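You operate a simulated robot arm through the tools that you are given. There is no shell and no other tool. Be economical: measure what you need, move in short steps, check, and stop when the job is done.

You are at the controls of a simulated two-armed robot. One attempt, no reset.

TASK
Load the mill jar from the pink jug and screw its lid on.
Fine: unscrew the lid, pour all of it in, put the jug back, stand the jar beside the mill and leave no puddle. Set down upright: pink jug, mill jar.

The check looks at the end state, three seconds after you hand in, the way a careful person would. Anything else that was tipped, shoved, dropped, spilled or broken makes it a failure. A push-on lid holds only when it is set on centred and level and pressed home; a screw cap is set on level and turned clockwise until tight.

THE ROBOT
Two 7-joint arms with two-finger parallel grippers on one trunk, on a base that drives. Base frame: it is fixed to the floor where the robot stands at the start and does not move with it; the origin is under the middle of the robot, x ahead of it, y to its left, z up; the surface under the hand at the start is at about z = 0.85. Readings come in m, rad, newtons and seconds.
The left shoulder is at the start at [0.06, 0.143, 0.926], the right one opposite. With the tool pointing down near the work surface each hand reaches from about 0.3 to 0.72 m from the robot's upright axis, wherever it stands, measured 20 degrees to its own side. Places, roughly: bench top beside the mill [0.8, 0.6, 0.8]. Payload 1.57 kg a hand.
The TCP of each hand is the grasp point between the finger pads, 0.03 m short of the fingertips. In the tool frame z runs along the fingers and y along their closing line. The gripper opens to 0.11 m. The fingers are 0.024 m wide and 0.012 m thick; the gripper's body (0.048 by 0.112 m) begins 0.078 m behind the TCP.
Orientation is that of the tool frame in the base frame, as a unit quaternion [w, x, y, z]. With the fingers straight down and closing along the base's y, the tool's x points along the base's -x, its y along +y and its z along -z.

THE INTERFACE
- The arms move only by the tool drive_tool. It takes "left_deltas", "right_deltas" or both (then of equal length, played together; a hand with none holds still); each is a list of rows, each a list of 3 entries, a list of its own where there are three numbers: the shift along the base's x, y, z in units of 20 mm (1.0 is 20 mm), then the turn, a rotation vector about the base's x, y, z in units of 4 degrees (1.0 is 4 degrees), then the gripper command, from -1 (shut) to 1 (fully open), values between in proportion. In form: [[[dx, dy, dz], [rx, ry, rz], claw], ...]. A call has 1 to 10 rows; each row shifts and turns the commanded pose from where the row before left it. A call with a number of a shift or a turn outside -1 to 1 is refused whole. A row lasts 0.2 s, in which the tool goes at most 0.05 m and 0.15 rad; a call with a longer step from one row to the next is refused whole, and so is a gripper value outside its range. Where a pose cannot be reached the arm comes as near as it can. A force on the tool above 40 N (or 10 N above the force at the start of the call, whichever is more), or a blocked arm, ends the call early, and 0.2 s more pass. Each finger travels about 0.045 m/s and halts on what it meets, pressing with about 25 N; the grip force reading is that of the motor and also rises with nothing between the fingers. The clock runs only during rows and for 0.2 s after the last one: add rows that do not move to give the fingers time. The reply holds the time, the measured pose of the TCP, the force on the tool along the base axes, the opening and the grip force, in the units named above and with some noise, with the torque about the TCP (base axes, N m) and any sound that the robot's microphone picked up, and new pictures: "show" is both (left out), scene, wrist or none (wrist: the cameras of the hands that moved).
- Cameras (640 x 400 px; columns grow to the right, rows downward): "scene" is now at [0.046, -0.0029, 1.532]; the picture's right is [-0.05, -1.00, 0.00], its down [-0.77, 0.04, -0.63] and it looks along [0.63, -0.03, -0.78] (base axes); focal length 276 px, centre (320, 200). "left" rides on the left gripper at [0.07, -0.016, -0.141] in its tool frame; the picture's right is [0.23, 0.97, 0.00], its down [-0.86, 0.20, -0.48] and it looks along [-0.47, 0.11, 0.88] (tool axes); focal length 222 px, centre (320, 200). "right" rides on the right gripper at [0.07, 0.016, -0.141] in its tool frame; the picture's right is [-0.23, 0.97, 0.00], its down [-0.85, -0.20, -0.48] and it looks along [-0.47, -0.11, 0.88] (tool axes); focal length 222 px, centre (320, 200). There is no depth. A picture from a camera that has moved, and an enlarged one, comes with that camera's place and axes in the base frame and with its lens.
- lift_body(by): slides the trunk up (or, below 0, down) by that many m; the arms and the scene camera ride with it, the base frame stays. It gives what a move gives, with no picture.
- roll_base(legs): drives the robot by 1 to 6 legs, each [ahead, left, turn to the left] in m, m and rad, along the robot's own axes; the way and the turn of a leg run together, so that a leg with both is an arc; at most 1.5 m and 3.142 rad a leg. The arms and the cameras ride along, it lands a little off, and it stops where it bumps. It gives what a move gives, and a new picture of the scene camera.
- pan_tilt(pan, tilt): turns the head with the scene camera to pan (to the left, within 1.501 rad either way) and tilt (down, from -0.506 to 1.204), counted from straight ahead of the robot. It gives what a move gives, and a new picture of the scene camera.
- inspect(camera, box): a new picture of the part [left, top, right, bottom] of that camera's present view, enlarged. No time passes.
- hand_in(): hands the job in; it is judged then, once.

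Go step by step. Nothing tells you exact positions but the pictures and the camera data: compare them with the known pose of the tool, close in by small moves and look again before you grip or let go. The budget is 120 turns and 260 pictures, counting those below and the enlarged ones. Unless the task says otherwise, let go and move clear before handing in, and close with one line.

The tools are called after "Emit:" as a command line: name --argument value ..., lists and objects as JSON in quotes. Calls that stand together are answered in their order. drive_tool: Moves the arms, as the interface text tells. Its arguments: {"type":"object","properties":{"left_deltas":{"type":"array","items":{"type":"array"}},"right_deltas":{"type":"array","items":{"type":"array"}},"show":{"type":"string","enum":["both","scene","wrist","none"]}},"required":[]} The other tools are called the same way: lift_body (by) slides the trunk up or down; roll_base (legs) drives the base; pan_tilt (pan, tilt) turns the head that bears the scene camera; inspect (camera, box) takes an enlarged picture of a part of a camera's view; hand_in () hands the job in.

At the start:

```text
time: 0.0
left_position: [0.4389, 0.2494, 1.0007]
left_tcp_rot: [0.0, 0.0, 1.0, -0.001]
left_contact_force: [-0.2, -0.1, 0.4]
left_moment: [0.01, 0.02, 0.01]
left_finger_gap: 0.1098
left_grip_force: 0.1
right_position: [0.5836, -0.2607, 0.9996]
right_tcp_rot: [0.0, 0.0, 1.0, -0.001]
right_contact_force: [0.0, -0.2, -0.4]
right_moment: [0.0, 0.02, 0.04]
right_finger_gap: 0.1101
right_grip_force: 0.1
trunk travel left (down, up): [-0.525, 0.065]
robot x, y, heading: [-0.0016, -0.0009, 0.004]
head pan, tilt: [-0.052, 0.887]
```

scene: 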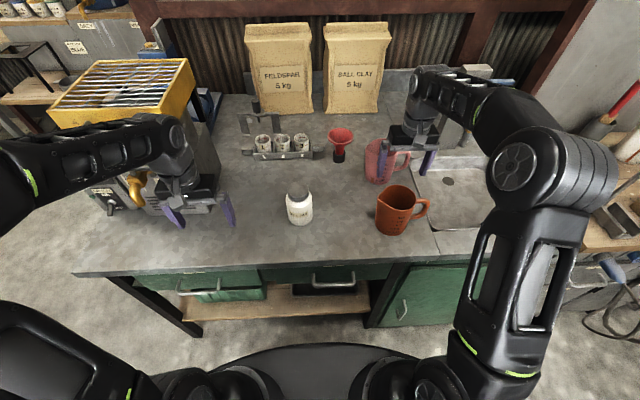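
right: 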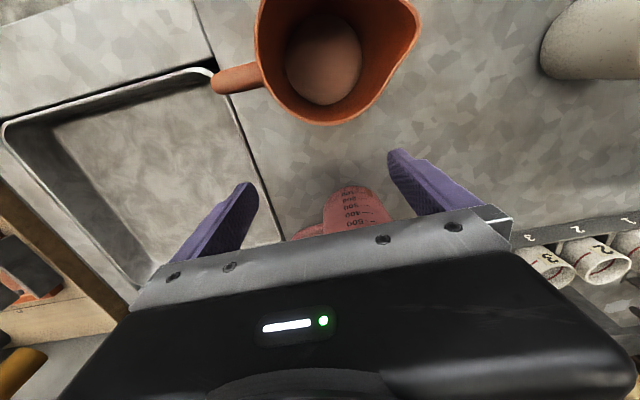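
left: 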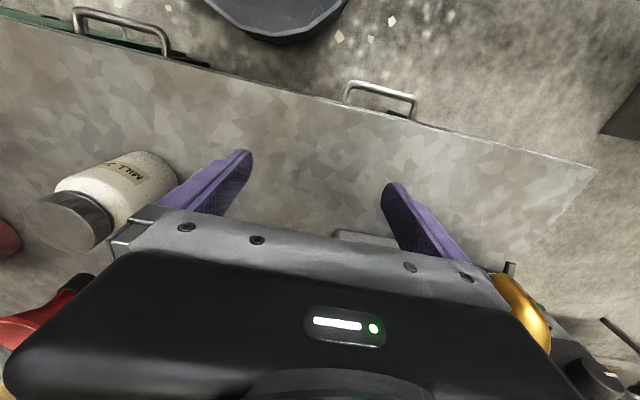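

I see a white mill jar in the middle, a pink jug under the right hand and an orange jug nearer. I'll enlarge the views to measure them.

Emit:
inspect --camera "scene" --box '[240, 110, 480, 260]'

Emit:
inspect --camera "scene" --box '[40, 50, 280, 220]'

Emit:
inspect --camera "left" --box '[0, 100, 320, 300]'

```text
2.67 times, centred on (360, 185) of scene
camera zoom: at [0.046, -0.0029, 1.532], right [-0.05, -1.0, 0.0], down [-0.77, 0.04, -0.63], along [0.63, -0.03, -0.78], focal length 736 px, centre (213, 240)
```

zoom: 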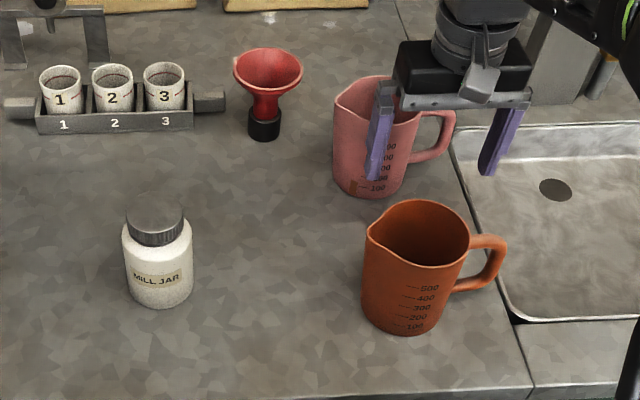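

```text
2.35 times, centred on (160, 135) of scene
camera zoom: at [0.046, -0.0029, 1.532], right [-0.05, -1.0, 0.0], down [-0.77, 0.04, -0.63], along [0.63, -0.03, -0.78], focal length 649 px, centre (696, 353)
```

zoom: 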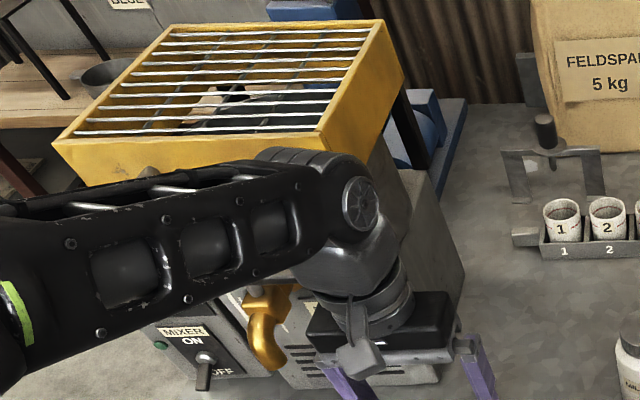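

```text
2.00 times, centred on (160, 200) of left
camera zoom: at [0.3694, 0.2306, 1.1405], right [-0.23, 0.97, 0.0], down [0.86, 0.2, 0.48], along [0.47, 0.11, -0.88], focal length 444 px, centre (640, 200)
```

zoom: 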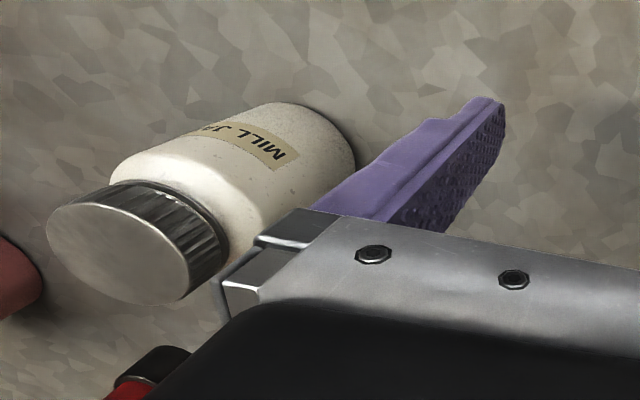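

The jar's lid top is near [0.54, 0.033, 0.97]. Next I look left to find the mill.

Emit:
pan_tilt --pan 0.8 --tilt 0.6

Emit:
pan_tilt --pan -0.9 --tilt 0.6

```text
time: 1.2
left_position: [0.4401, 0.2478, 1.0001]
left_tcp_rot: [0.0, 0.0, 1.0, 0.0]
left_contact_force: [0.5, 0.4, -0.8]
left_moment: [-0.01, -0.01, -0.01]
left_finger_gap: 0.11
left_grip_force: 0.1
right_position: [0.5832, -0.2616, 1.0015]
right_tcp_rot: [0.0, 0.001, 1.0, -0.001]
right_contact_force: [0.8, 0.7, 0.7]
right_moment: [-0.03, 0.02, -0.01]
right_finger_gap: 0.1098
right_grip_force: 0.1
trunk travel left (down, up): [-0.525, 0.065]
robot x, y, heading: [0.0005, 0.0028, 0.001]
head pan, tilt: [0.799, 0.6]
camera scene: at [0.0315, 0.0644, 1.5558], right [0.72, -0.7, 0.0], down [-0.39, -0.4, -0.82], along [0.58, 0.59, -0.57], focal length 276 px, centre (320, 200)
```

scene: 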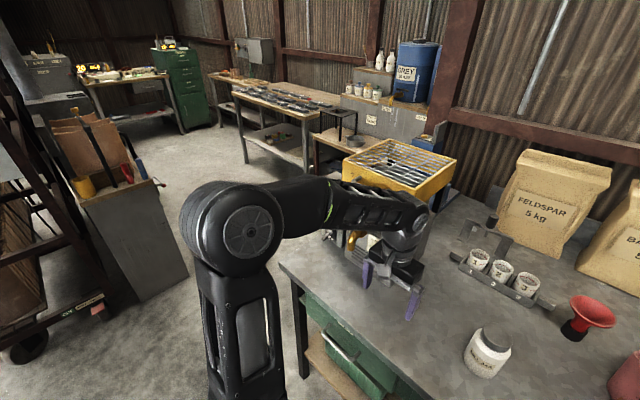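

```text
time: 2.9
left_position: [0.4392, 0.2489, 1.0002]
left_tcp_rot: [0.0, 0.0, 1.0, 0.0]
left_contact_force: [-0.5, 0.5, 0.7]
left_moment: [0.01, 0.0, -0.02]
left_finger_gap: 0.1102
left_grip_force: 0.0
right_position: [0.5829, -0.2606, 1.0003]
right_tcp_rot: [0.001, 0.0, 1.0, -0.001]
right_contact_force: [0.2, -1.2, -0.1]
right_moment: [0.01, 0.01, 0.02]
right_finger_gap: 0.1101
right_grip_force: 0.0
trunk travel left (down, up): [-0.525, 0.065]
robot x, y, heading: [0.0027, -0.0021, 0.0]
head pan, tilt: [-0.901, 0.6]
camera scene: at [0.0248, -0.0681, 1.5558], right [-0.78, -0.62, 0.0], down [-0.35, 0.44, -0.83], along [0.51, -0.65, -0.56], focal length 276 px, centre (320, 200)
```

scene: 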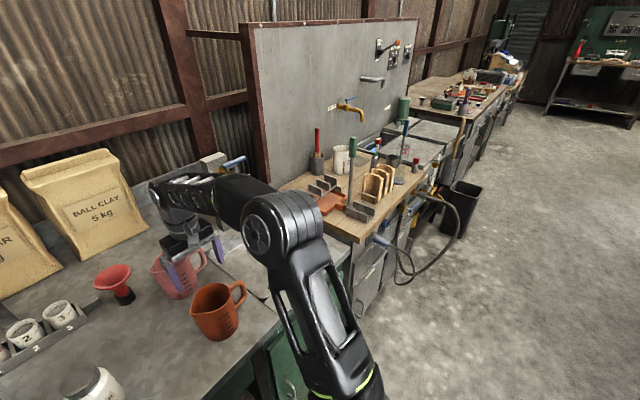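

The mill is the machine with the yellow guard on the left. I'll pull both arms back for a clear view of the jug and the mill.

Emit:
drive_tool --right_deltas '[[[-0.5, -1, 0.5], [0, 0, 0], 1], [[-0.5, -1, 0.5], [0, 0, 0], 1], [[-0.5, -1, 0], [0, 0, 0], 1], [[-0.5, -1, 0], [0, 0, 0], 1], [[-0.5, -1, 0], [0, 0, 0], 1], [[-0.5, -1, 0], [0, 0, 0], 1], [[-0.5, -1, 0], [0, 0, 0], 1]]' --left_deltas '[[[-1, 0, 0.5], [0, 0, 0], 1], [[-1, 0, 0.5], [0, 0, 0], 1], [[-1, 0, 0.5], [0, 0, 0], 1], [[-1, 0, 0], [0, 0, 0], 1], [[0, 0, 0], [0, 0, 0], 1], [[0, 0, 0], [0, 0, 0], 1], [[0, 0, 0], [0, 0, 0], 1]]' --show "none"

Emit:
pan_tilt --pan 0.0 --tilt 0.75

Emit:
inspect --camera "scene" --box '[260, 80, 460, 205]'

Emit:
inspect --camera "scene" --box '[40, 20, 280, 170]'

Emit:
inspect --camera "right" --box '[0, 0, 640, 400]'

```text
time: 4.5
left_position: [0.359, 0.2485, 1.0306]
left_tcp_rot: [0.0, 0.0, 1.0, 0.0]
left_contact_force: [-0.2, -0.2, -0.1]
left_moment: [-0.03, -0.02, -0.02]
left_finger_gap: 0.1102
left_grip_force: 0.0
right_position: [0.5119, -0.4011, 1.0198]
right_tcp_rot: [0.001, 0.0, 1.0, 0.001]
right_contact_force: [-0.2, -0.2, 0.0]
right_moment: [0.01, -0.03, 0.0]
right_finger_gap: 0.11
right_grip_force: 0.1
trunk travel left (down, up): [-0.525, 0.065]
robot x, y, heading: [-0.0015, -0.0021, -0.0]
head pan, tilt: [-0.901, 0.6]
```

```text
time: 5.7
left_position: [0.3589, 0.248, 1.0299]
left_tcp_rot: [0.0, 0.0, 1.0, 0.0]
left_contact_force: [-0.4, 0.3, -0.2]
left_moment: [-0.01, 0.02, 0.03]
left_finger_gap: 0.1099
left_grip_force: 0.1
right_position: [0.5123, -0.4015, 1.0207]
right_tcp_rot: [0.0, 0.0, 1.0, 0.0]
right_contact_force: [0.0, -0.3, 0.3]
right_moment: [0.01, -0.02, 0.04]
right_finger_gap: 0.1101
right_grip_force: 0.0
trunk travel left (down, up): [-0.525, 0.065]
robot x, y, heading: [0.0002, -0.0033, -0.003]
head pan, tilt: [0.0, 0.75]
camera scene: at [0.0527, 0.001, 1.5429], right [0.0, -1.0, 0.0], down [-0.68, 0.0, -0.73], along [0.73, 0.0, -0.68], focal length 276 px, centre (320, 200)
```

scene: 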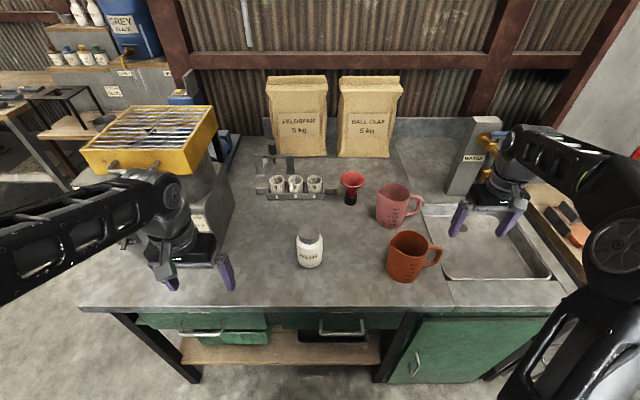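

```text
3.20 times, centred on (360, 142) of scene
camera zoom: at [0.0527, 0.001, 1.5429], right [0.0, -1.0, 0.0], down [-0.68, 0.0, -0.73], along [0.73, 0.0, -0.68], focal length 883 px, centre (192, 384)
```

zoom: 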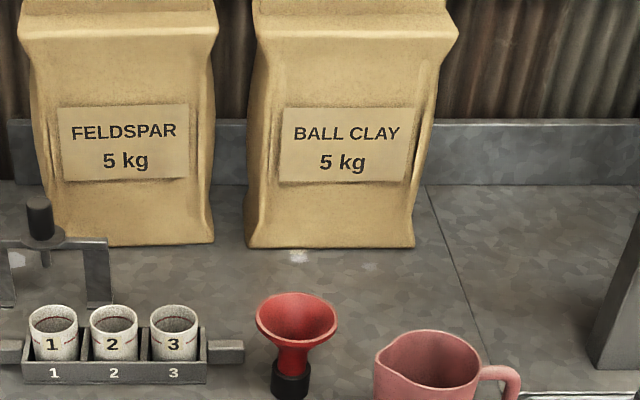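

```text
2.67 times, centred on (160, 95) of scene
camera zoom: at [0.0527, 0.001, 1.5429], right [0.0, -1.0, 0.0], down [-0.68, 0.0, -0.73], along [0.73, 0.0, -0.68], focal length 736 px, centre (747, 480)
```

zoom: 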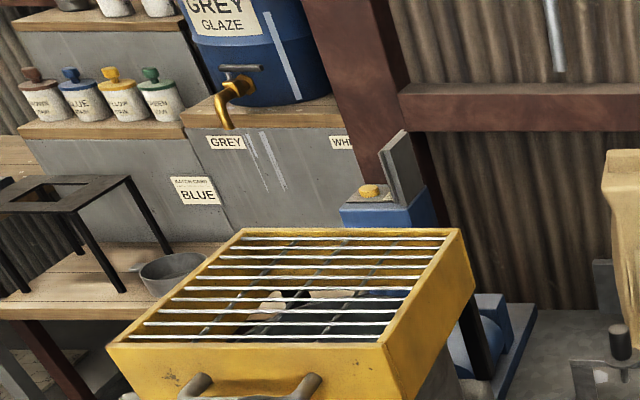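

```text
1.00 times, centred on (320, 200) of right (not enlarged: the box is as wide or as high as the picture)
camera zoom: at [0.4425, -0.3837, 1.1627], right [0.23, 0.97, 0.0], down [0.85, -0.2, 0.48], along [0.47, -0.11, -0.88], focal length 222 px, centre (320, 200)
```

zoom: 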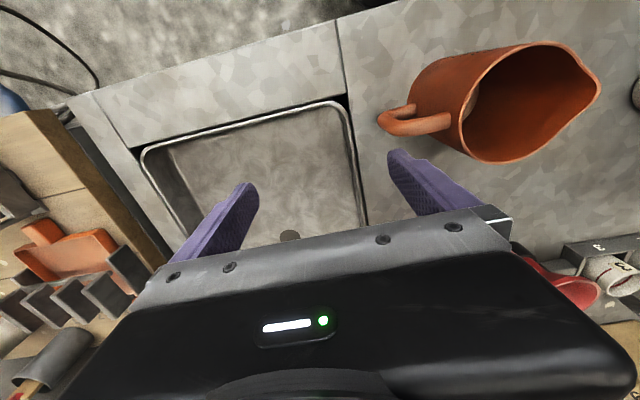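

I need closer views of the jug and of the area beside the machine.

Emit:
inspect --camera "scene" --box '[280, 165, 460, 290]'

Emit:
inspect --camera "scene" --box '[120, 100, 290, 300]'

```text
3.20 times, centred on (370, 228) of scene
camera zoom: at [0.0527, 0.001, 1.5429], right [0.0, -1.0, 0.0], down [-0.68, 0.0, -0.73], along [0.73, 0.0, -0.68], focal length 883 px, centre (160, 112)
```

zoom: 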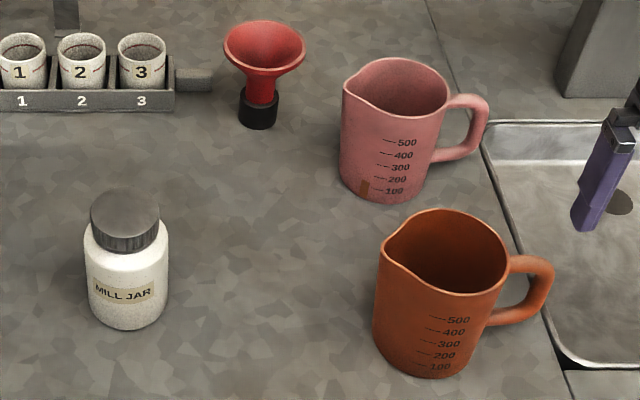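

```text
2.00 times, centred on (205, 200) of scene
camera zoom: at [0.0527, 0.001, 1.5429], right [0.0, -1.0, 0.0], down [-0.68, 0.0, -0.73], along [0.73, 0.0, -0.68], focal length 552 px, centre (550, 200)
```

zoom: 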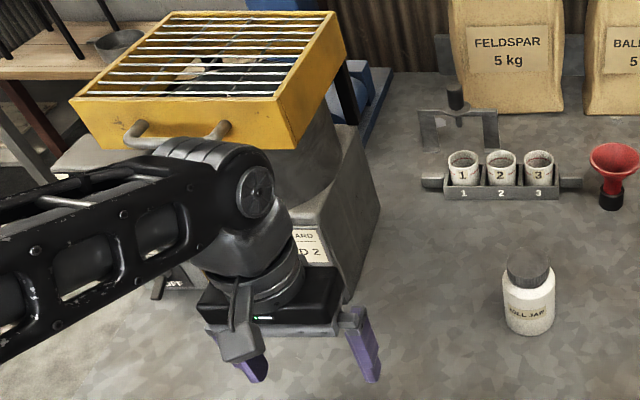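

I can't yet see which machine is the mill. There's a blue unit behind the mixer, so I'll back off and move right to see behind it.

Emit:
roll_base --legs '[[-0.35, 0, 0], [0, -0.45, 0]]'

Emit:
pan_tilt --pan 0.45 --tilt 0.5

Emit:
inspect --camera "scene" --box '[200, 80, 440, 230]'

```text
time: 10.3
left_position: [0.0092, -0.2011, 1.031]
left_tcp_rot: [0.0, -0.005, 1.0, -0.001]
left_contact_force: [0.5, -0.4, 0.6]
left_moment: [0.03, -0.01, 0.04]
left_finger_gap: 0.1101
left_grip_force: 0.1
right_position: [0.1702, -0.8488, 1.0207]
right_tcp_rot: [0.0, -0.005, 1.0, 0.001]
right_contact_force: [0.6, 0.3, 0.2]
right_moment: [0.04, -0.01, 0.0]
right_finger_gap: 0.1101
right_grip_force: 0.0
trunk travel left (down, up): [-0.525, 0.065]
robot x, y, heading: [-0.3454, -0.454, 0.011]
head pan, tilt: [0.0, 0.75]
camera scene: at [-0.2941, -0.4524, 1.5429], right [0.01, -1.0, 0.0], down [-0.68, -0.01, -0.73], along [0.73, 0.01, -0.68], focal length 276 px, centre (320, 200)
```

scene: 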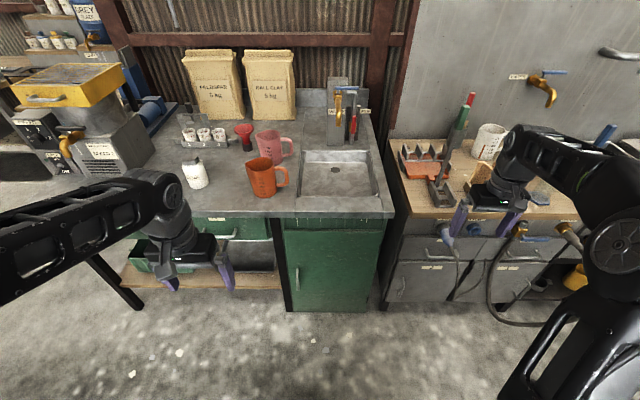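

```text
time: 11.2
left_position: [0.01, -0.2001, 1.0301]
left_tcp_rot: [0.0, -0.006, 1.0, 0.0]
left_contact_force: [0.9, 0.2, -0.3]
left_moment: [0.0, 0.02, 0.02]
left_finger_gap: 0.1102
left_grip_force: 0.1
right_position: [0.1694, -0.8482, 1.0204]
right_tcp_rot: [0.0, -0.004, 1.0, 0.0]
right_contact_force: [0.3, -0.1, -0.7]
right_moment: [0.03, -0.03, -0.01]
right_finger_gap: 0.11
right_grip_force: 0.0
trunk travel left (down, up): [-0.525, 0.065]
robot x, y, heading: [-0.346, -0.4528, 0.012]
head pan, tilt: [0.45, 0.499]
camera scene: at [-0.2955, -0.412, 1.5648], right [0.44, -0.9, 0.0], down [-0.43, -0.21, -0.88], along [0.79, 0.39, -0.48], focal length 276 px, centre (320, 200)
```

scene: 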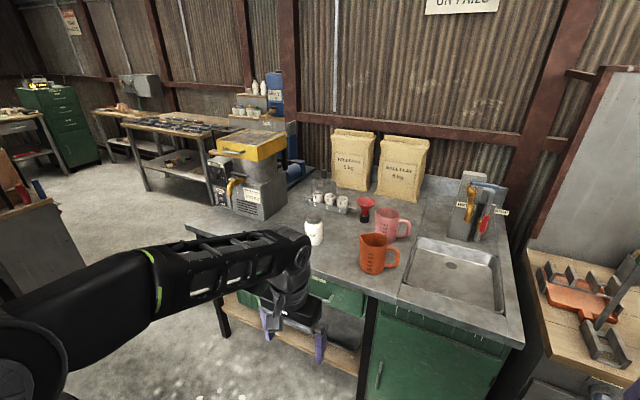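

```text
2.67 times, centred on (320, 155) of scene
camera zoom: at [-0.2955, -0.412, 1.5648], right [0.44, -0.9, 0.0], down [-0.43, -0.21, -0.88], along [0.79, 0.39, -0.48], focal length 736 px, centre (320, 320)
```

zoom: 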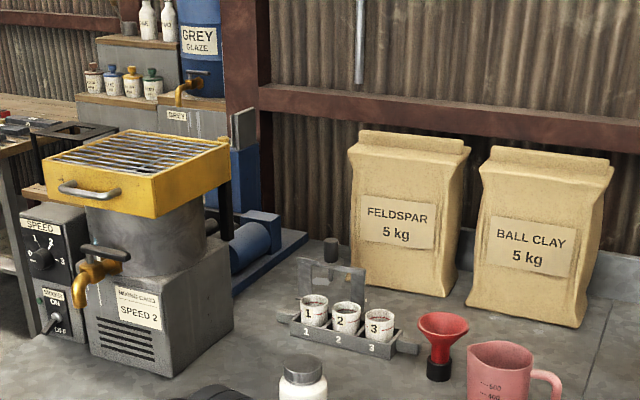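

The machine is a mixer, and the blue unit behind it needs a look from the left. I'll drive there.

Emit:
roll_base --legs '[[0, 1.3, 0]]'

Emit:
pan_tilt --pan -0.1 --tilt 0.5

Emit:
inspect --camera "scene" --box '[200, 80, 440, 230]'

```text
time: 17.8
left_position: [0.0044, 1.113, 1.0307]
left_tcp_rot: [-0.001, 0.0, 1.0, 0.0]
left_contact_force: [0.5, -0.1, 0.3]
left_moment: [0.0, -0.06, 0.01]
left_finger_gap: 0.1099
left_grip_force: 0.1
right_position: [0.159, 0.463, 1.0214]
right_tcp_rot: [-0.001, 0.001, 1.0, 0.0]
right_contact_force: [0.0, -0.4, -0.7]
right_moment: [-0.01, -0.02, 0.0]
right_finger_gap: 0.1099
right_grip_force: 0.1
trunk travel left (down, up): [-0.525, 0.065]
robot x, y, heading: [-0.3514, 0.8672, 0.005]
head pan, tilt: [0.45, 0.499]
camera scene: at [-0.3018, 0.9048, 1.5649], right [0.44, -0.9, 0.0], down [-0.43, -0.21, -0.88], along [0.79, 0.38, -0.48], focal length 276 px, centre (320, 200)
```

scene: 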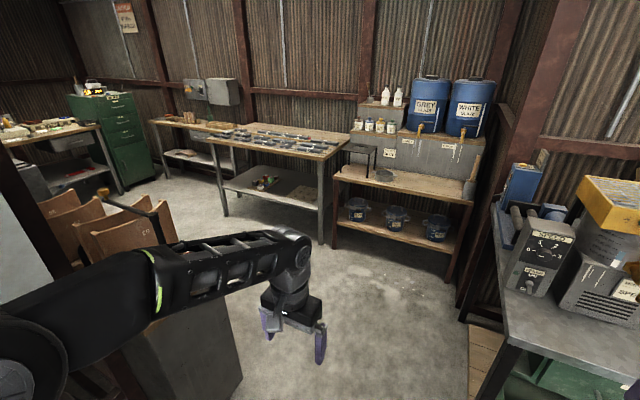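

```text
time: 18.8
left_position: [0.005, 1.1126, 1.03]
left_tcp_rot: [-0.001, 0.0, 1.0, -0.001]
left_contact_force: [-0.1, 0.8, 0.2]
left_moment: [-0.02, -0.03, 0.01]
left_finger_gap: 0.11
left_grip_force: 0.1
right_position: [0.1579, 0.4642, 1.0212]
right_tcp_rot: [-0.001, 0.0, 1.0, 0.0]
right_contact_force: [0.7, 0.1, 0.2]
right_moment: [0.02, -0.01, -0.01]
right_finger_gap: 0.1102
right_grip_force: 0.1
trunk travel left (down, up): [-0.525, 0.065]
robot x, y, heading: [-0.3538, 0.8638, 0.003]
head pan, tilt: [-0.099, 0.499]
camera scene: at [-0.2931, 0.8559, 1.5649], right [-0.1, -1.0, 0.0], down [-0.48, 0.05, -0.88], along [0.87, -0.09, -0.48], focal length 276 px, centre (320, 200)
```

scene: 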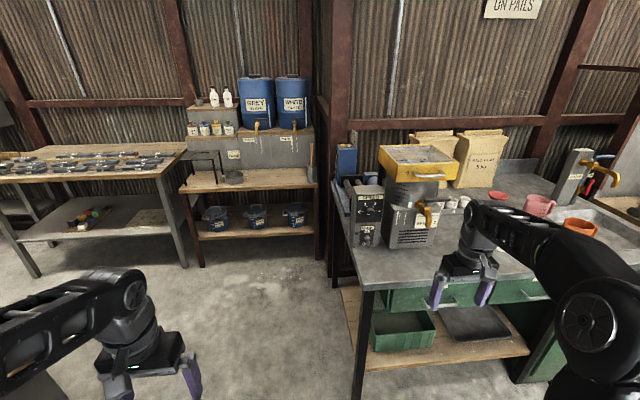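

```text
2.67 times, centred on (320, 155) of scene
camera zoom: at [-0.2931, 0.8559, 1.5649], right [-0.1, -1.0, 0.0], down [-0.48, 0.05, -0.88], along [0.87, -0.09, -0.48], focal length 736 px, centre (320, 320)
```

zoom: 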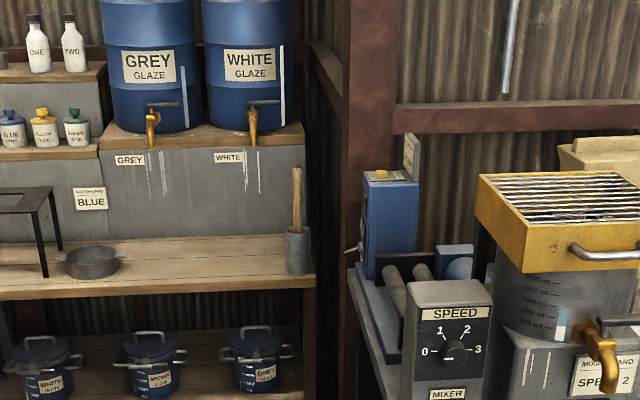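

The jar mill, a blue unit with two rollers, stands at the back-left of the bench. I'll move closer to see the bench space beside it.

Emit:
roll_base --legs '[[0, 0.25, 0], [0.4, 0, 0]]'

Emit:
pan_tilt --pan -0.6 --tilt 0.7

Emit:
inspect --camera "scene" --box '[200, 60, 440, 210]'

```text
time: 22.7
left_position: [0.407, 1.3641, 1.0298]
left_tcp_rot: [-0.001, -0.005, 1.0, 0.0]
left_contact_force: [0.3, 0.0, 0.0]
left_moment: [0.0, 0.07, -0.01]
left_finger_gap: 0.1105
left_grip_force: 0.0
right_position: [0.5648, 0.7157, 1.0195]
right_tcp_rot: [0.0, -0.004, 1.0, 0.0]
right_contact_force: [-0.1, 0.6, -0.1]
right_moment: [-0.02, 0.02, 0.04]
right_finger_gap: 0.1103
right_grip_force: 0.1
trunk travel left (down, up): [-0.525, 0.065]
robot x, y, heading: [0.0521, 1.1116, 0.013]
head pan, tilt: [-0.099, 0.499]
camera scene: at [0.1101, 1.1046, 1.5648], right [-0.09, -1.0, 0.0], down [-0.48, 0.04, -0.88], along [0.87, -0.08, -0.48], focal length 276 px, centre (320, 200)
```

scene: 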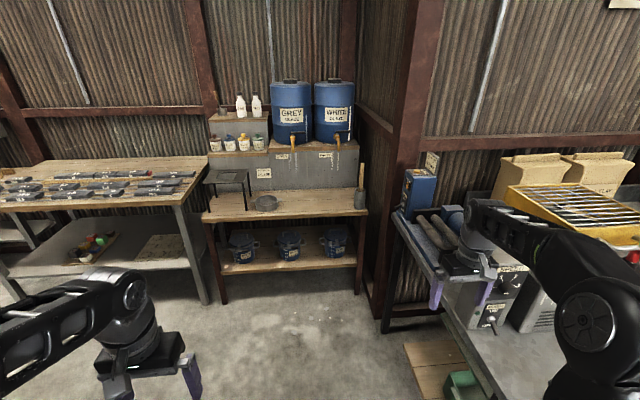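

```text
time: 23.6
left_position: [0.405, 1.3651, 1.0309]
left_tcp_rot: [0.0, -0.005, 1.0, 0.001]
left_contact_force: [-0.6, 0.5, 0.1]
left_moment: [0.0, -0.02, 0.01]
left_finger_gap: 0.11
left_grip_force: 0.1
right_position: [0.5637, 0.717, 1.0215]
right_tcp_rot: [0.0, -0.004, 1.0, 0.001]
right_contact_force: [0.4, 0.0, -0.2]
right_moment: [0.0, 0.03, 0.0]
right_finger_gap: 0.1101
right_grip_force: 0.1
trunk travel left (down, up): [-0.525, 0.065]
robot x, y, heading: [0.0506, 1.1107, 0.008]
head pan, tilt: [-0.6, 0.7]
camera scene: at [0.089, 1.0655, 1.5472], right [-0.56, -0.83, 0.0], down [-0.53, 0.36, -0.77], along [0.64, -0.43, -0.64], focal length 276 px, centre (320, 200)
```

scene: 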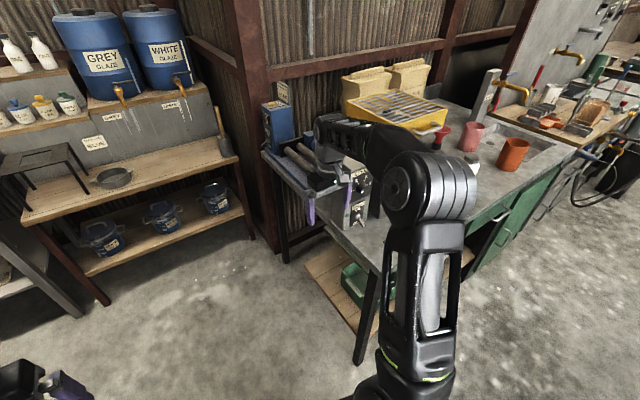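

```text
2.67 times, centred on (320, 135) of scene
camera zoom: at [0.089, 1.0655, 1.5472], right [-0.56, -0.83, 0.0], down [-0.53, 0.36, -0.77], along [0.64, -0.43, -0.64], focal length 736 px, centre (320, 373)
```

zoom: 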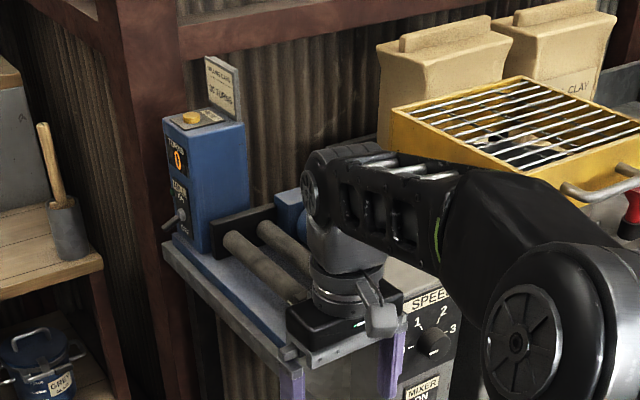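

The right hand's camera is close to the mill, so I'll use it.

Emit:
inspect --camera "right" --box '[0, 0, 640, 400]'

Emit:
drive_tool --right_deltas '[[[-1, 0.3, 0.2], [0, 0, 0], 1], [[-1, 0.3, 0.2], [0, 0, 0], 1], [[-1, 0.3, 0.2], [0, 0, 0], 1], [[-1, 0.3, 0], [0, 0, 0], 1], [[-1, 0.5, 0], [0, 0, 0], 1], [[-1, 0.5, 0], [0, 0, 0], 1], [[-1, 0.5, 0], [0, 0, 0], 1], [[-1, 0.5, 0], [0, 0, 0], 1]]' --show "scene"

Emit:
inspect --camera "scene" --box '[220, 80, 460, 230]'

```text
1.00 times, centred on (320, 200) of right (not enlarged: the box is as wide or as high as the picture)
camera zoom: at [0.4942, 0.7318, 1.1627], right [0.22, 0.98, 0.0], down [0.86, -0.19, 0.48], along [0.47, -0.11, -0.88], focal length 222 px, centre (320, 200)
```

zoom: 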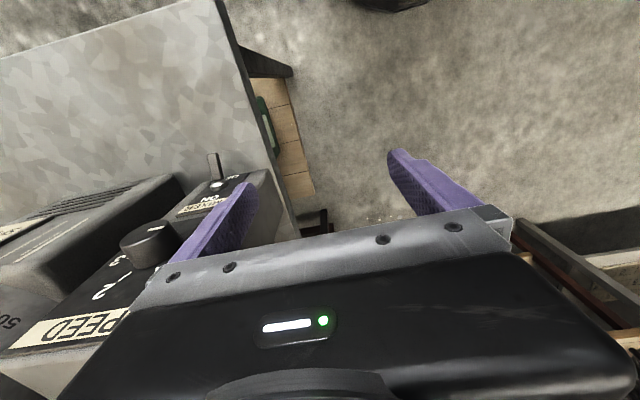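

```text
time: 25.4
left_position: [0.405, 1.3643, 1.0296]
left_tcp_rot: [0.001, -0.004, 1.0, 0.0]
left_contact_force: [-0.1, 0.3, 0.7]
left_moment: [-0.01, -0.03, 0.01]
left_finger_gap: 0.1101
left_grip_force: 0.1
right_position: [0.4042, 0.7807, 1.0321]
right_tcp_rot: [0.0, -0.003, 1.0, 0.0]
right_contact_force: [0.0, 0.2, 0.3]
right_moment: [0.0, 0.02, 0.02]
right_finger_gap: 0.11
right_grip_force: 0.0
trunk travel left (down, up): [-0.525, 0.065]
robot x, y, heading: [0.0495, 1.1099, 0.006]
head pan, tilt: [-0.6, 0.7]
camera scene: at [0.0884, 1.0657, 1.5472], right [-0.56, -0.83, 0.0], down [-0.53, 0.36, -0.77], along [0.63, -0.43, -0.64], focal length 276 px, centre (320, 200)
```

scene: 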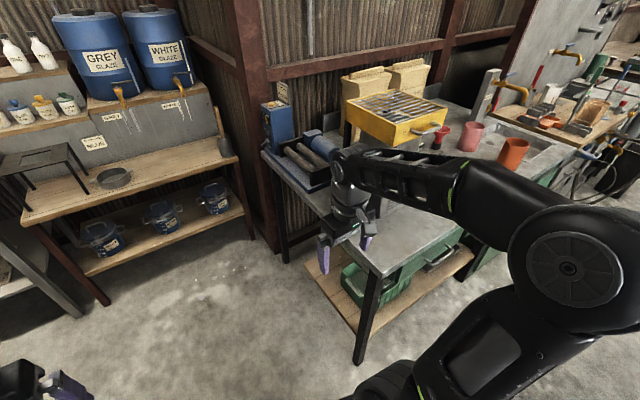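

```text
2.67 times, centred on (340, 155) of scene
camera zoom: at [0.0884, 1.0657, 1.5472], right [-0.56, -0.83, 0.0], down [-0.53, 0.36, -0.77], along [0.63, -0.43, -0.64], focal length 736 px, centre (267, 320)
```

zoom: 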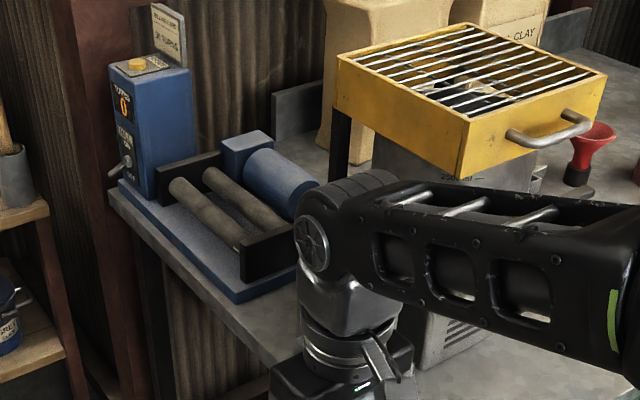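

The mill's front edge is near x=0.83, and there's a free bench patch in front of it around [0.76, 0.58]. I'll clear the hand out of the way and check the patch.

Emit:
drive_tool --right_deltas '[[[-1, 1, 0], [0, 0, 0], 1], [[-1, 1, 0], [0, 0, 0], 1], [[-1, 1, 0], [0, 0, 0], 1], [[0, 1, 0], [0, 0, 0], 1], [[0, 1, 0], [0, 0, 0], 1], [[0, 1, 0], [0, 0, 0], 1], [[0, 1, 0], [0, 0, 0], 1], [[0, 1, 0], [0, 0, 0], 1]]' --show "scene"

Emit:
inspect --camera "scene" --box '[240, 100, 400, 200]'

```text
time: 27.2
left_position: [0.4068, 1.365, 1.0311]
left_tcp_rot: [0.0, -0.004, 1.0, 0.0]
left_contact_force: [0.5, -0.3, 0.6]
left_moment: [0.01, 0.02, -0.01]
left_finger_gap: 0.1103
left_grip_force: 0.0
right_position: [0.3448, 0.94, 1.0321]
right_tcp_rot: [0.001, -0.003, 1.0, 0.0]
right_contact_force: [0.2, -0.6, -0.1]
right_moment: [0.01, -0.05, 0.0]
right_finger_gap: 0.11
right_grip_force: 0.1
trunk travel left (down, up): [-0.525, 0.065]
robot x, y, heading: [0.0458, 1.1095, 0.008]
head pan, tilt: [-0.6, 0.7]
camera scene: at [0.0892, 1.0658, 1.5472], right [-0.56, -0.83, 0.0], down [-0.53, 0.36, -0.76], along [0.63, -0.43, -0.64], focal length 276 px, centre (320, 200)
```

scene: 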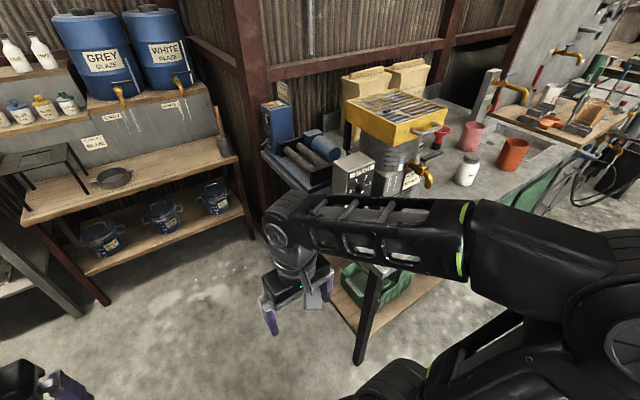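

```text
4.00 times, centred on (320, 150) of scene
camera zoom: at [0.0892, 1.0658, 1.5472], right [-0.56, -0.83, 0.0], down [-0.53, 0.36, -0.76], along [0.63, -0.43, -0.64], focal length 1103 px, centre (320, 400)
```

zoom: 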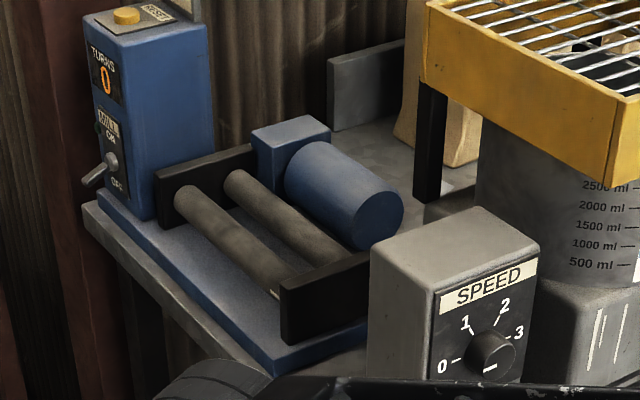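

The forearm still hides the front of the patch, so I'll lower the hand, which is off the bench here.

Emit:
drive_tool --right_deltas '[[[0, 0, -1], [0, 0, 0], 1], [[0, 0, -1], [0, 0, 0], 1], [[0, 0, -1], [0, 0, 0], 1], [[0, 0, -1], [0, 0, 0], 1], [[0, 0, -1], [0, 0, 0], 1], [[0, 0, -1], [0, 0, 0], 1], [[0, 0, -1], [0, 0, 0], 1], [[0, 0, -1], [0, 0, 0], 1], [[0, 0, -1], [0, 0, 0], 1]]' --show "none"

Emit:
inspect --camera "scene" --box '[240, 120, 432, 240]'

```text
time: 29.2
left_position: [0.4047, 1.3641, 1.0285]
left_tcp_rot: [0.0, -0.005, 1.0, -0.001]
left_contact_force: [-0.2, 0.8, -0.1]
left_moment: [0.03, 0.03, 0.0]
left_finger_gap: 0.1102
left_grip_force: 0.1
right_position: [0.3629, 0.9408, 0.8568]
right_tcp_rot: [0.0, -0.003, 1.0, 0.0]
right_contact_force: [1.0, -0.6, 0.7]
right_moment: [-0.04, 0.03, -0.02]
right_finger_gap: 0.1096
right_grip_force: 0.0
right hand out of reach, approached as far as the arm can: row 6, 7, 8
trunk travel left (down, up): [-0.525, 0.065]
robot x, y, heading: [0.0496, 1.1086, 0.012]
head pan, tilt: [-0.6, 0.7]
```

```text
3.33 times, centred on (336, 180) of scene
camera zoom: at [0.0894, 1.0655, 1.5472], right [-0.56, -0.83, 0.0], down [-0.53, 0.36, -0.76], along [0.63, -0.43, -0.64], focal length 919 px, centre (267, 267)
```

zoom: 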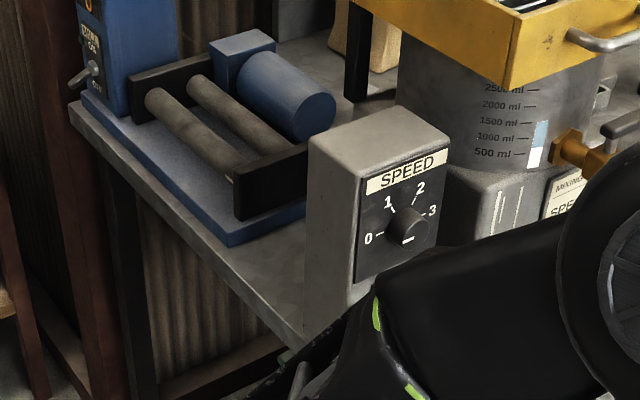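

The patch between the control box and the mill front (x about 0.69–0.83, y up to 0.63) is free, and I'll aim for [0.765, 0.565]. Now I return to the work position.

Emit:
drive_tool --right_deltas '[[[-0.5, 0, 1], [0, 0, 0], 1], [[-0.5, 0, 1], [0, 0, 0], 1], [[0, 0, 1], [0, 0, 0], 1], [[0, 0, 1], [0, 0, 0], 1], [[0, 0, 1], [0, 0, 0], 1], [[0, 0, 1], [0, 0, 0], 1], [[0, 0, 1], [0, 0, 0], 1], [[0, 0, 1], [0, 0, 0], 1], [[0, 0, 1], [0, 0, 0], 1]]' --show "none"

Emit:
roll_base --legs '[[-0.35, 0, 0], [0, -1.2, 0]]'

```text
time: 31.2
left_position: [0.4059, 1.3639, 1.0311]
left_tcp_rot: [0.0, -0.004, 1.0, 0.0]
left_contact_force: [-0.5, -0.1, -0.4]
left_moment: [0.02, 0.0, 0.01]
left_finger_gap: 0.1101
left_grip_force: 0.1
right_position: [0.3533, 0.9419, 1.0399]
right_tcp_rot: [0.001, -0.005, 1.0, 0.0]
right_contact_force: [0.1, 0.2, 0.3]
right_moment: [-0.01, -0.02, -0.05]
right_finger_gap: 0.1101
right_grip_force: 0.2
right hand out of reach, approached as far as the arm can: row 1, 2
trunk travel left (down, up): [-0.525, 0.065]
robot x, y, heading: [0.0451, 1.1148, 0.01]
head pan, tilt: [-0.6, 0.7]
```

```text
time: 39.2
left_position: [0.0616, 0.1527, 1.0302]
left_tcp_rot: [0.0, -0.003, 1.0, 0.0]
left_contact_force: [1.0, -0.3, 0.5]
left_moment: [-0.01, 0.01, 0.01]
left_finger_gap: 0.1097
left_grip_force: 0.0
right_position: [0.0095, -0.2705, 1.0393]
right_tcp_rot: [0.0, -0.003, 1.0, 0.0]
right_contact_force: [0.4, -0.4, -0.3]
right_moment: [0.01, -0.02, -0.02]
right_finger_gap: 0.1099
right_grip_force: 0.0
trunk travel left (down, up): [-0.525, 0.065]
robot x, y, heading: [-0.2919, -0.1021, 0.005]
head pan, tilt: [-0.6, 0.7]
camera scene: at [-0.255, -0.1465, 1.5471], right [-0.56, -0.83, 0.0], down [-0.53, 0.36, -0.76], along [0.63, -0.43, -0.64], focal length 276 px, centre (320, 200)
```

scene: 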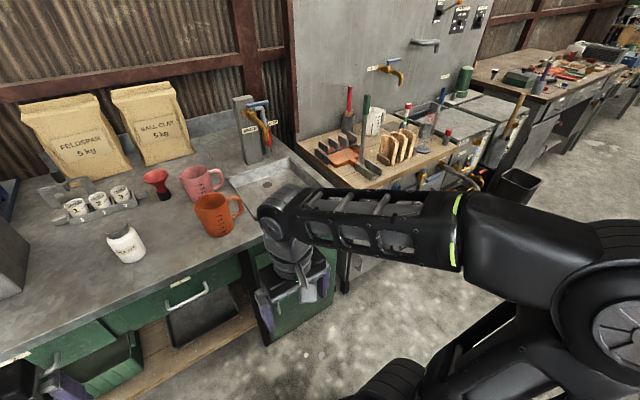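

Now I drive forward to the bench, with the hands staying in front of it at z≈1.03.

Emit:
roll_base --legs '[[0.33, 0.02, 0]]'

Emit:
pan_tilt --pan 0.0 --tilt 0.85

```text
time: 41.4
left_position: [0.3868, 0.1711, 1.0305]
left_tcp_rot: [0.0, -0.001, 1.0, 0.0]
left_contact_force: [0.0, -0.4, -0.8]
left_moment: [0.03, 0.03, -0.01]
left_finger_gap: 0.1099
left_grip_force: 0.1
right_position: [0.3314, -0.2497, 1.039]
right_tcp_rot: [-0.001, 0.0, 1.0, -0.001]
right_contact_force: [0.3, -0.4, -0.5]
right_moment: [-0.02, 0.03, 0.0]
right_finger_gap: 0.1099
right_grip_force: 0.1
trunk travel left (down, up): [-0.525, 0.065]
robot x, y, heading: [0.0264, -0.0825, 0.003]
head pan, tilt: [-0.6, 0.7]
camera scene: at [0.0685, -0.1253, 1.5471], right [-0.56, -0.83, 0.0], down [-0.53, 0.36, -0.76], along [0.63, -0.43, -0.64], focal length 276 px, centre (320, 200)
```

scene: 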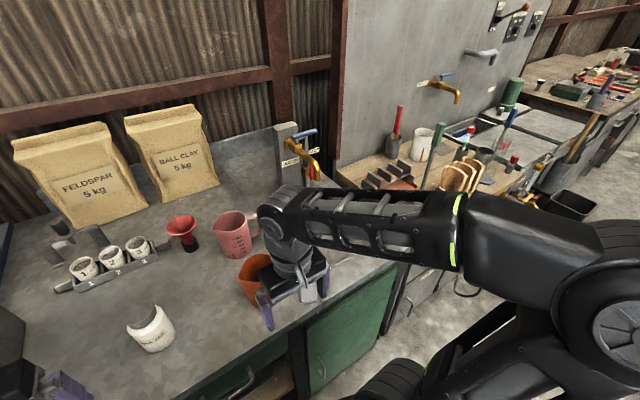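

```text
time: 42.4
left_position: [0.3857, 0.1721, 1.0303]
left_tcp_rot: [0.0, -0.001, 1.0, 0.0]
left_contact_force: [-0.1, 0.3, 0.3]
left_moment: [-0.02, -0.02, 0.02]
left_finger_gap: 0.1101
left_grip_force: 0.0
right_position: [0.3313, -0.2502, 1.0391]
right_tcp_rot: [0.0, -0.001, 1.0, 0.0]
right_contact_force: [-0.8, -0.3, -0.6]
right_moment: [-0.01, 0.02, 0.01]
right_finger_gap: 0.1102
right_grip_force: 0.0
trunk travel left (down, up): [-0.525, 0.065]
robot x, y, heading: [0.0302, -0.077, 0.001]
head pan, tilt: [0.0, 0.85]
camera scene: at [0.0753, -0.0774, 1.5349], right [0.0, -1.0, 0.0], down [-0.75, 0.0, -0.66], along [0.66, 0.0, -0.75], focal length 276 px, centre (320, 200)
```

scene: 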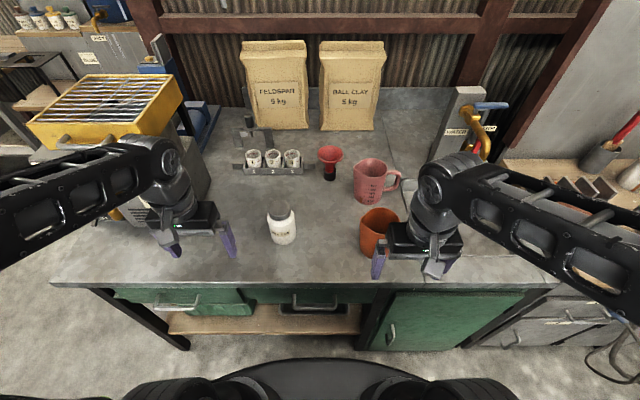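

I'll rotate the left hand to horizontal, pointing diagonally forward-right with its camera on top, so it can hold the jar body. I'll also enlarge the jar.

Emit:
inspect --camera "scene" --box '[240, 180, 440, 270]'

Emit:
drive_tool --left_deltas '[[[0, 0.2, 0], [-1, 0.414, 1], 1], [[0, 0.2, 0], [-1, 0.414, 1], 1], [[0, 0.2, 0], [-1, 0.414, 1], 1], [[0, 0, 0], [-1, 0.414, 1], 1], [[0, 0, 0], [-1, 0.414, 1], 1], [[0, 0, 0], [-1, 0.414, 1], 1], [[0, 0, 0], [-1, 0.414, 1], 1], [[0, 0, 0], [-1, 0.414, 1], 1], [[0, 0, 0], [-1, 0.414, 1], 1], [[0, 0, 0], [-1, 0.414, 1], 1]]' --show "none"

Emit:
drive_tool --left_deltas '[[[0, 0, 0], [-1, 0.414, 1], 1], [[0, 0, 0], [-1, 0.414, 1], 1], [[0, 0, 0], [-1, 0.414, 1], 1], [[0, 0, 0], [-1, 0.414, 1], 1], [[0, 0, 0], [-1, 0.414, 1], 1], [[0, 0, 0], [-1, 0.414, 1], 1], [[0, 0, 0], [-1, 0.414, 1], 1], [[0, 0, 0], [-1, 0.414, 1], 1], [[0, 0, 0], [-1, 0.414, 1], 1], [[0, 0, 0], [-1, 0.414, 1], 1]]' --show "none"

Emit:
drive_tool --left_deltas '[[[0, 0, 0], [-1, 0.414, 1], 1], [[0, 0, 0], [-1, 0.414, 1], 1], [[0, 0, 0], [-1, 0.414, 1], 1], [[0, 0, 0], [-1, 0.414, 1], 1], [[0, 0, 0], [-1, 0.414, 1], 1], [[0, 0, 0], [-0.2, 0.1, 0.2], 1]]' --show "both"

```text
3.20 times, centred on (340, 225) of scene
camera zoom: at [0.0753, -0.0774, 1.5349], right [0.0, -1.0, 0.0], down [-0.75, 0.0, -0.66], along [0.66, 0.0, -0.75], focal length 883 px, centre (256, 120)
```

zoom: 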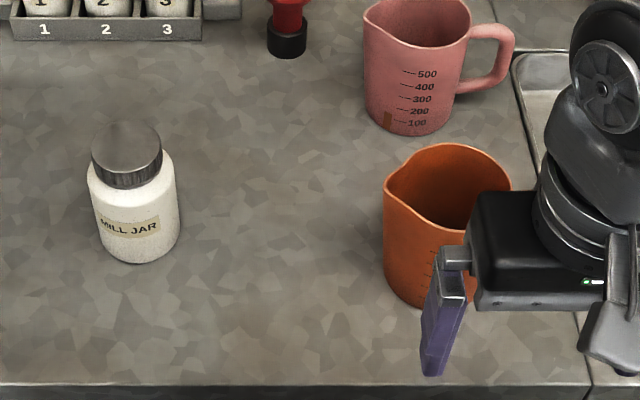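

```text
time: 44.6
left_position: [0.3857, 0.1827, 1.0302]
left_tcp_rot: [-0.139, -0.335, 0.87, -0.334]
left_contact_force: [-0.2, 0.0, 0.3]
left_moment: [0.02, -0.02, -0.02]
left_finger_gap: 0.1097
left_grip_force: 0.1
right_position: [0.3315, -0.2497, 1.0398]
right_tcp_rot: [0.001, -0.002, 1.0, 0.0]
right_contact_force: [0.8, -0.1, 0.2]
right_moment: [0.04, 0.01, 0.0]
right_finger_gap: 0.1099
right_grip_force: 0.1
trunk travel left (down, up): [-0.525, 0.065]
robot x, y, heading: [0.0282, -0.0787, 0.003]
head pan, tilt: [0.0, 0.85]
```

```text
time: 46.8
left_position: [0.3863, 0.1835, 1.031]
left_tcp_rot: [0.24, 0.572, -0.539, 0.57]
left_contact_force: [-0.4, -0.4, 0.3]
left_moment: [0.02, -0.01, -0.02]
left_finger_gap: 0.11
left_grip_force: 0.0
left hand out of reach, approached as far as the arm can: row 4
right_position: [0.3317, -0.2495, 1.039]
right_tcp_rot: [0.001, -0.002, 1.0, 0.0]
right_contact_force: [-0.1, 0.5, 0.0]
right_moment: [-0.02, 0.01, 0.01]
right_finger_gap: 0.11
right_grip_force: 0.0
trunk travel left (down, up): [-0.525, 0.065]
robot x, y, heading: [0.0252, -0.0772, 0.001]
head pan, tilt: [0.0, 0.85]
```

```text
time: 48.2
left_position: [0.3862, 0.1823, 1.0295]
left_tcp_rot: [0.272, 0.648, -0.298, 0.646]
left_contact_force: [0.2, -0.1, 0.1]
left_moment: [0.01, -0.03, 0.02]
left_finger_gap: 0.1098
left_grip_force: 0.1
right_position: [0.3314, -0.2499, 1.0395]
right_tcp_rot: [0.0, -0.001, 1.0, 0.0]
right_contact_force: [-0.3, 0.2, 0.7]
right_moment: [0.05, -0.01, -0.02]
right_finger_gap: 0.1098
right_grip_force: 0.0
trunk travel left (down, up): [-0.525, 0.065]
robot x, y, heading: [0.0255, -0.0755, 0.003]
head pan, tilt: [0.0, 0.85]
camera scene: at [0.0753, -0.0773, 1.5349], right [0.0, -1.0, 0.0], down [-0.75, 0.0, -0.66], along [0.66, 0.0, -0.75], focal length 276 px, centre (320, 200)
camera left: at [0.3012, 0.2942, 1.1022], right [-0.72, -0.67, 0.2], down [-0.46, 0.25, -0.85], along [0.52, -0.7, -0.48], focal length 222 px, centre (320, 200)
```

scene: 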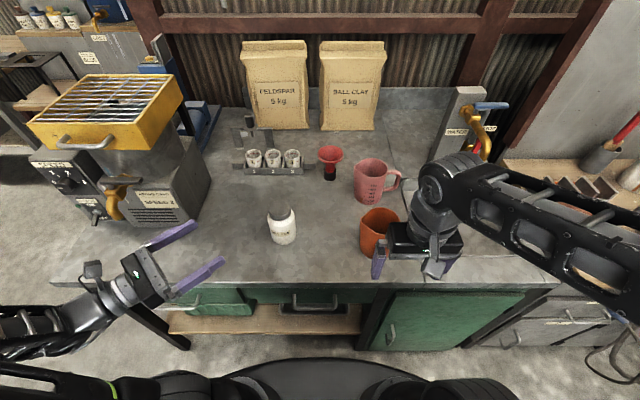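
left: 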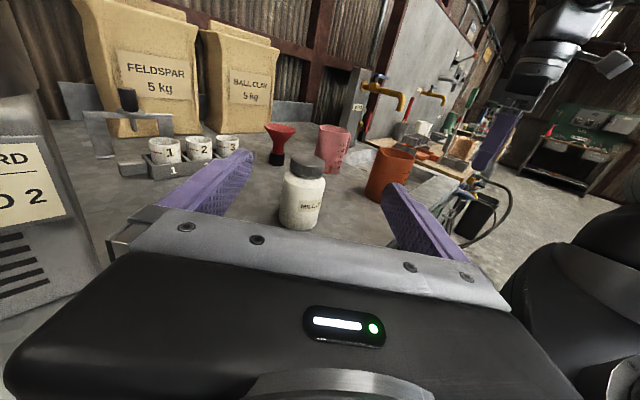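

The left hand is well aimed, and the jar axis is about [0.541, 0.030], with a body of about 0.08 m and a lid of about 0.06 m. I'll lower the left hand to z≈0.905 along the approach line.

Emit:
drive_tool --left_deltas '[[[0.5, -0.48, -0.89], [0, 0, 0], 1], [[0.5, -0.48, -0.89], [0, 0, 0], 1], [[0.5, -0.48, -0.89], [0, 0, 0], 1], [[0.5, -0.48, -0.89], [0, 0, 0], 1], [[0.5, -0.48, -0.89], [0, 0, 0], 1], [[0.5, -0.48, -0.89], [0, 0, 0], 1], [[0.5, -0.48, -0.89], [0, 0, 0], 1]]' --show "both"

```text
time: 49.8
left_position: [0.4554, 0.1156, 0.9061]
left_tcp_rot: [0.272, 0.648, -0.297, 0.646]
left_contact_force: [-1.0, 0.5, 0.5]
left_moment: [-0.02, -0.03, 0.01]
left_finger_gap: 0.1099
left_grip_force: 0.0
right_position: [0.3318, -0.2508, 1.0391]
right_tcp_rot: [0.0, -0.001, 1.0, 0.001]
right_contact_force: [-0.2, 0.2, 0.4]
right_moment: [0.02, 0.0, 0.02]
right_finger_gap: 0.1099
right_grip_force: 0.1
trunk travel left (down, up): [-0.525, 0.065]
robot x, y, heading: [0.0216, -0.0796, 0.003]
head pan, tilt: [0.0, 0.85]
camera scene: at [0.0757, -0.0772, 1.5349], right [0.0, -1.0, 0.0], down [-0.75, 0.0, -0.66], along [0.66, 0.0, -0.75], focal length 276 px, centre (320, 200)
camera left: at [0.3722, 0.227, 0.9791], right [-0.72, -0.66, 0.2], down [-0.46, 0.25, -0.85], along [0.52, -0.7, -0.48], focal length 222 px, centre (320, 200)
```

scene: 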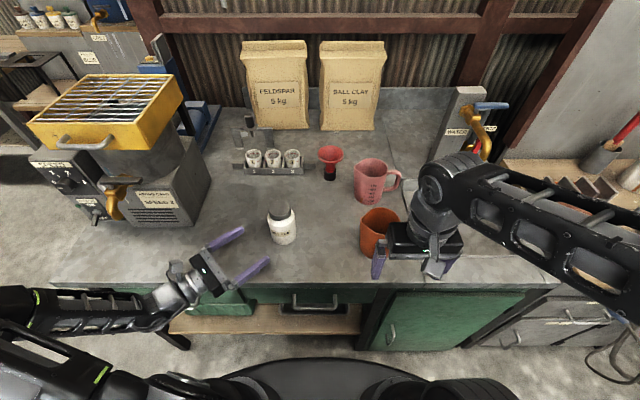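
left: 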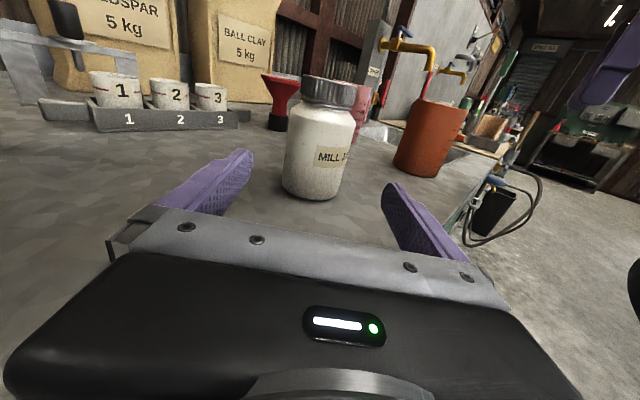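

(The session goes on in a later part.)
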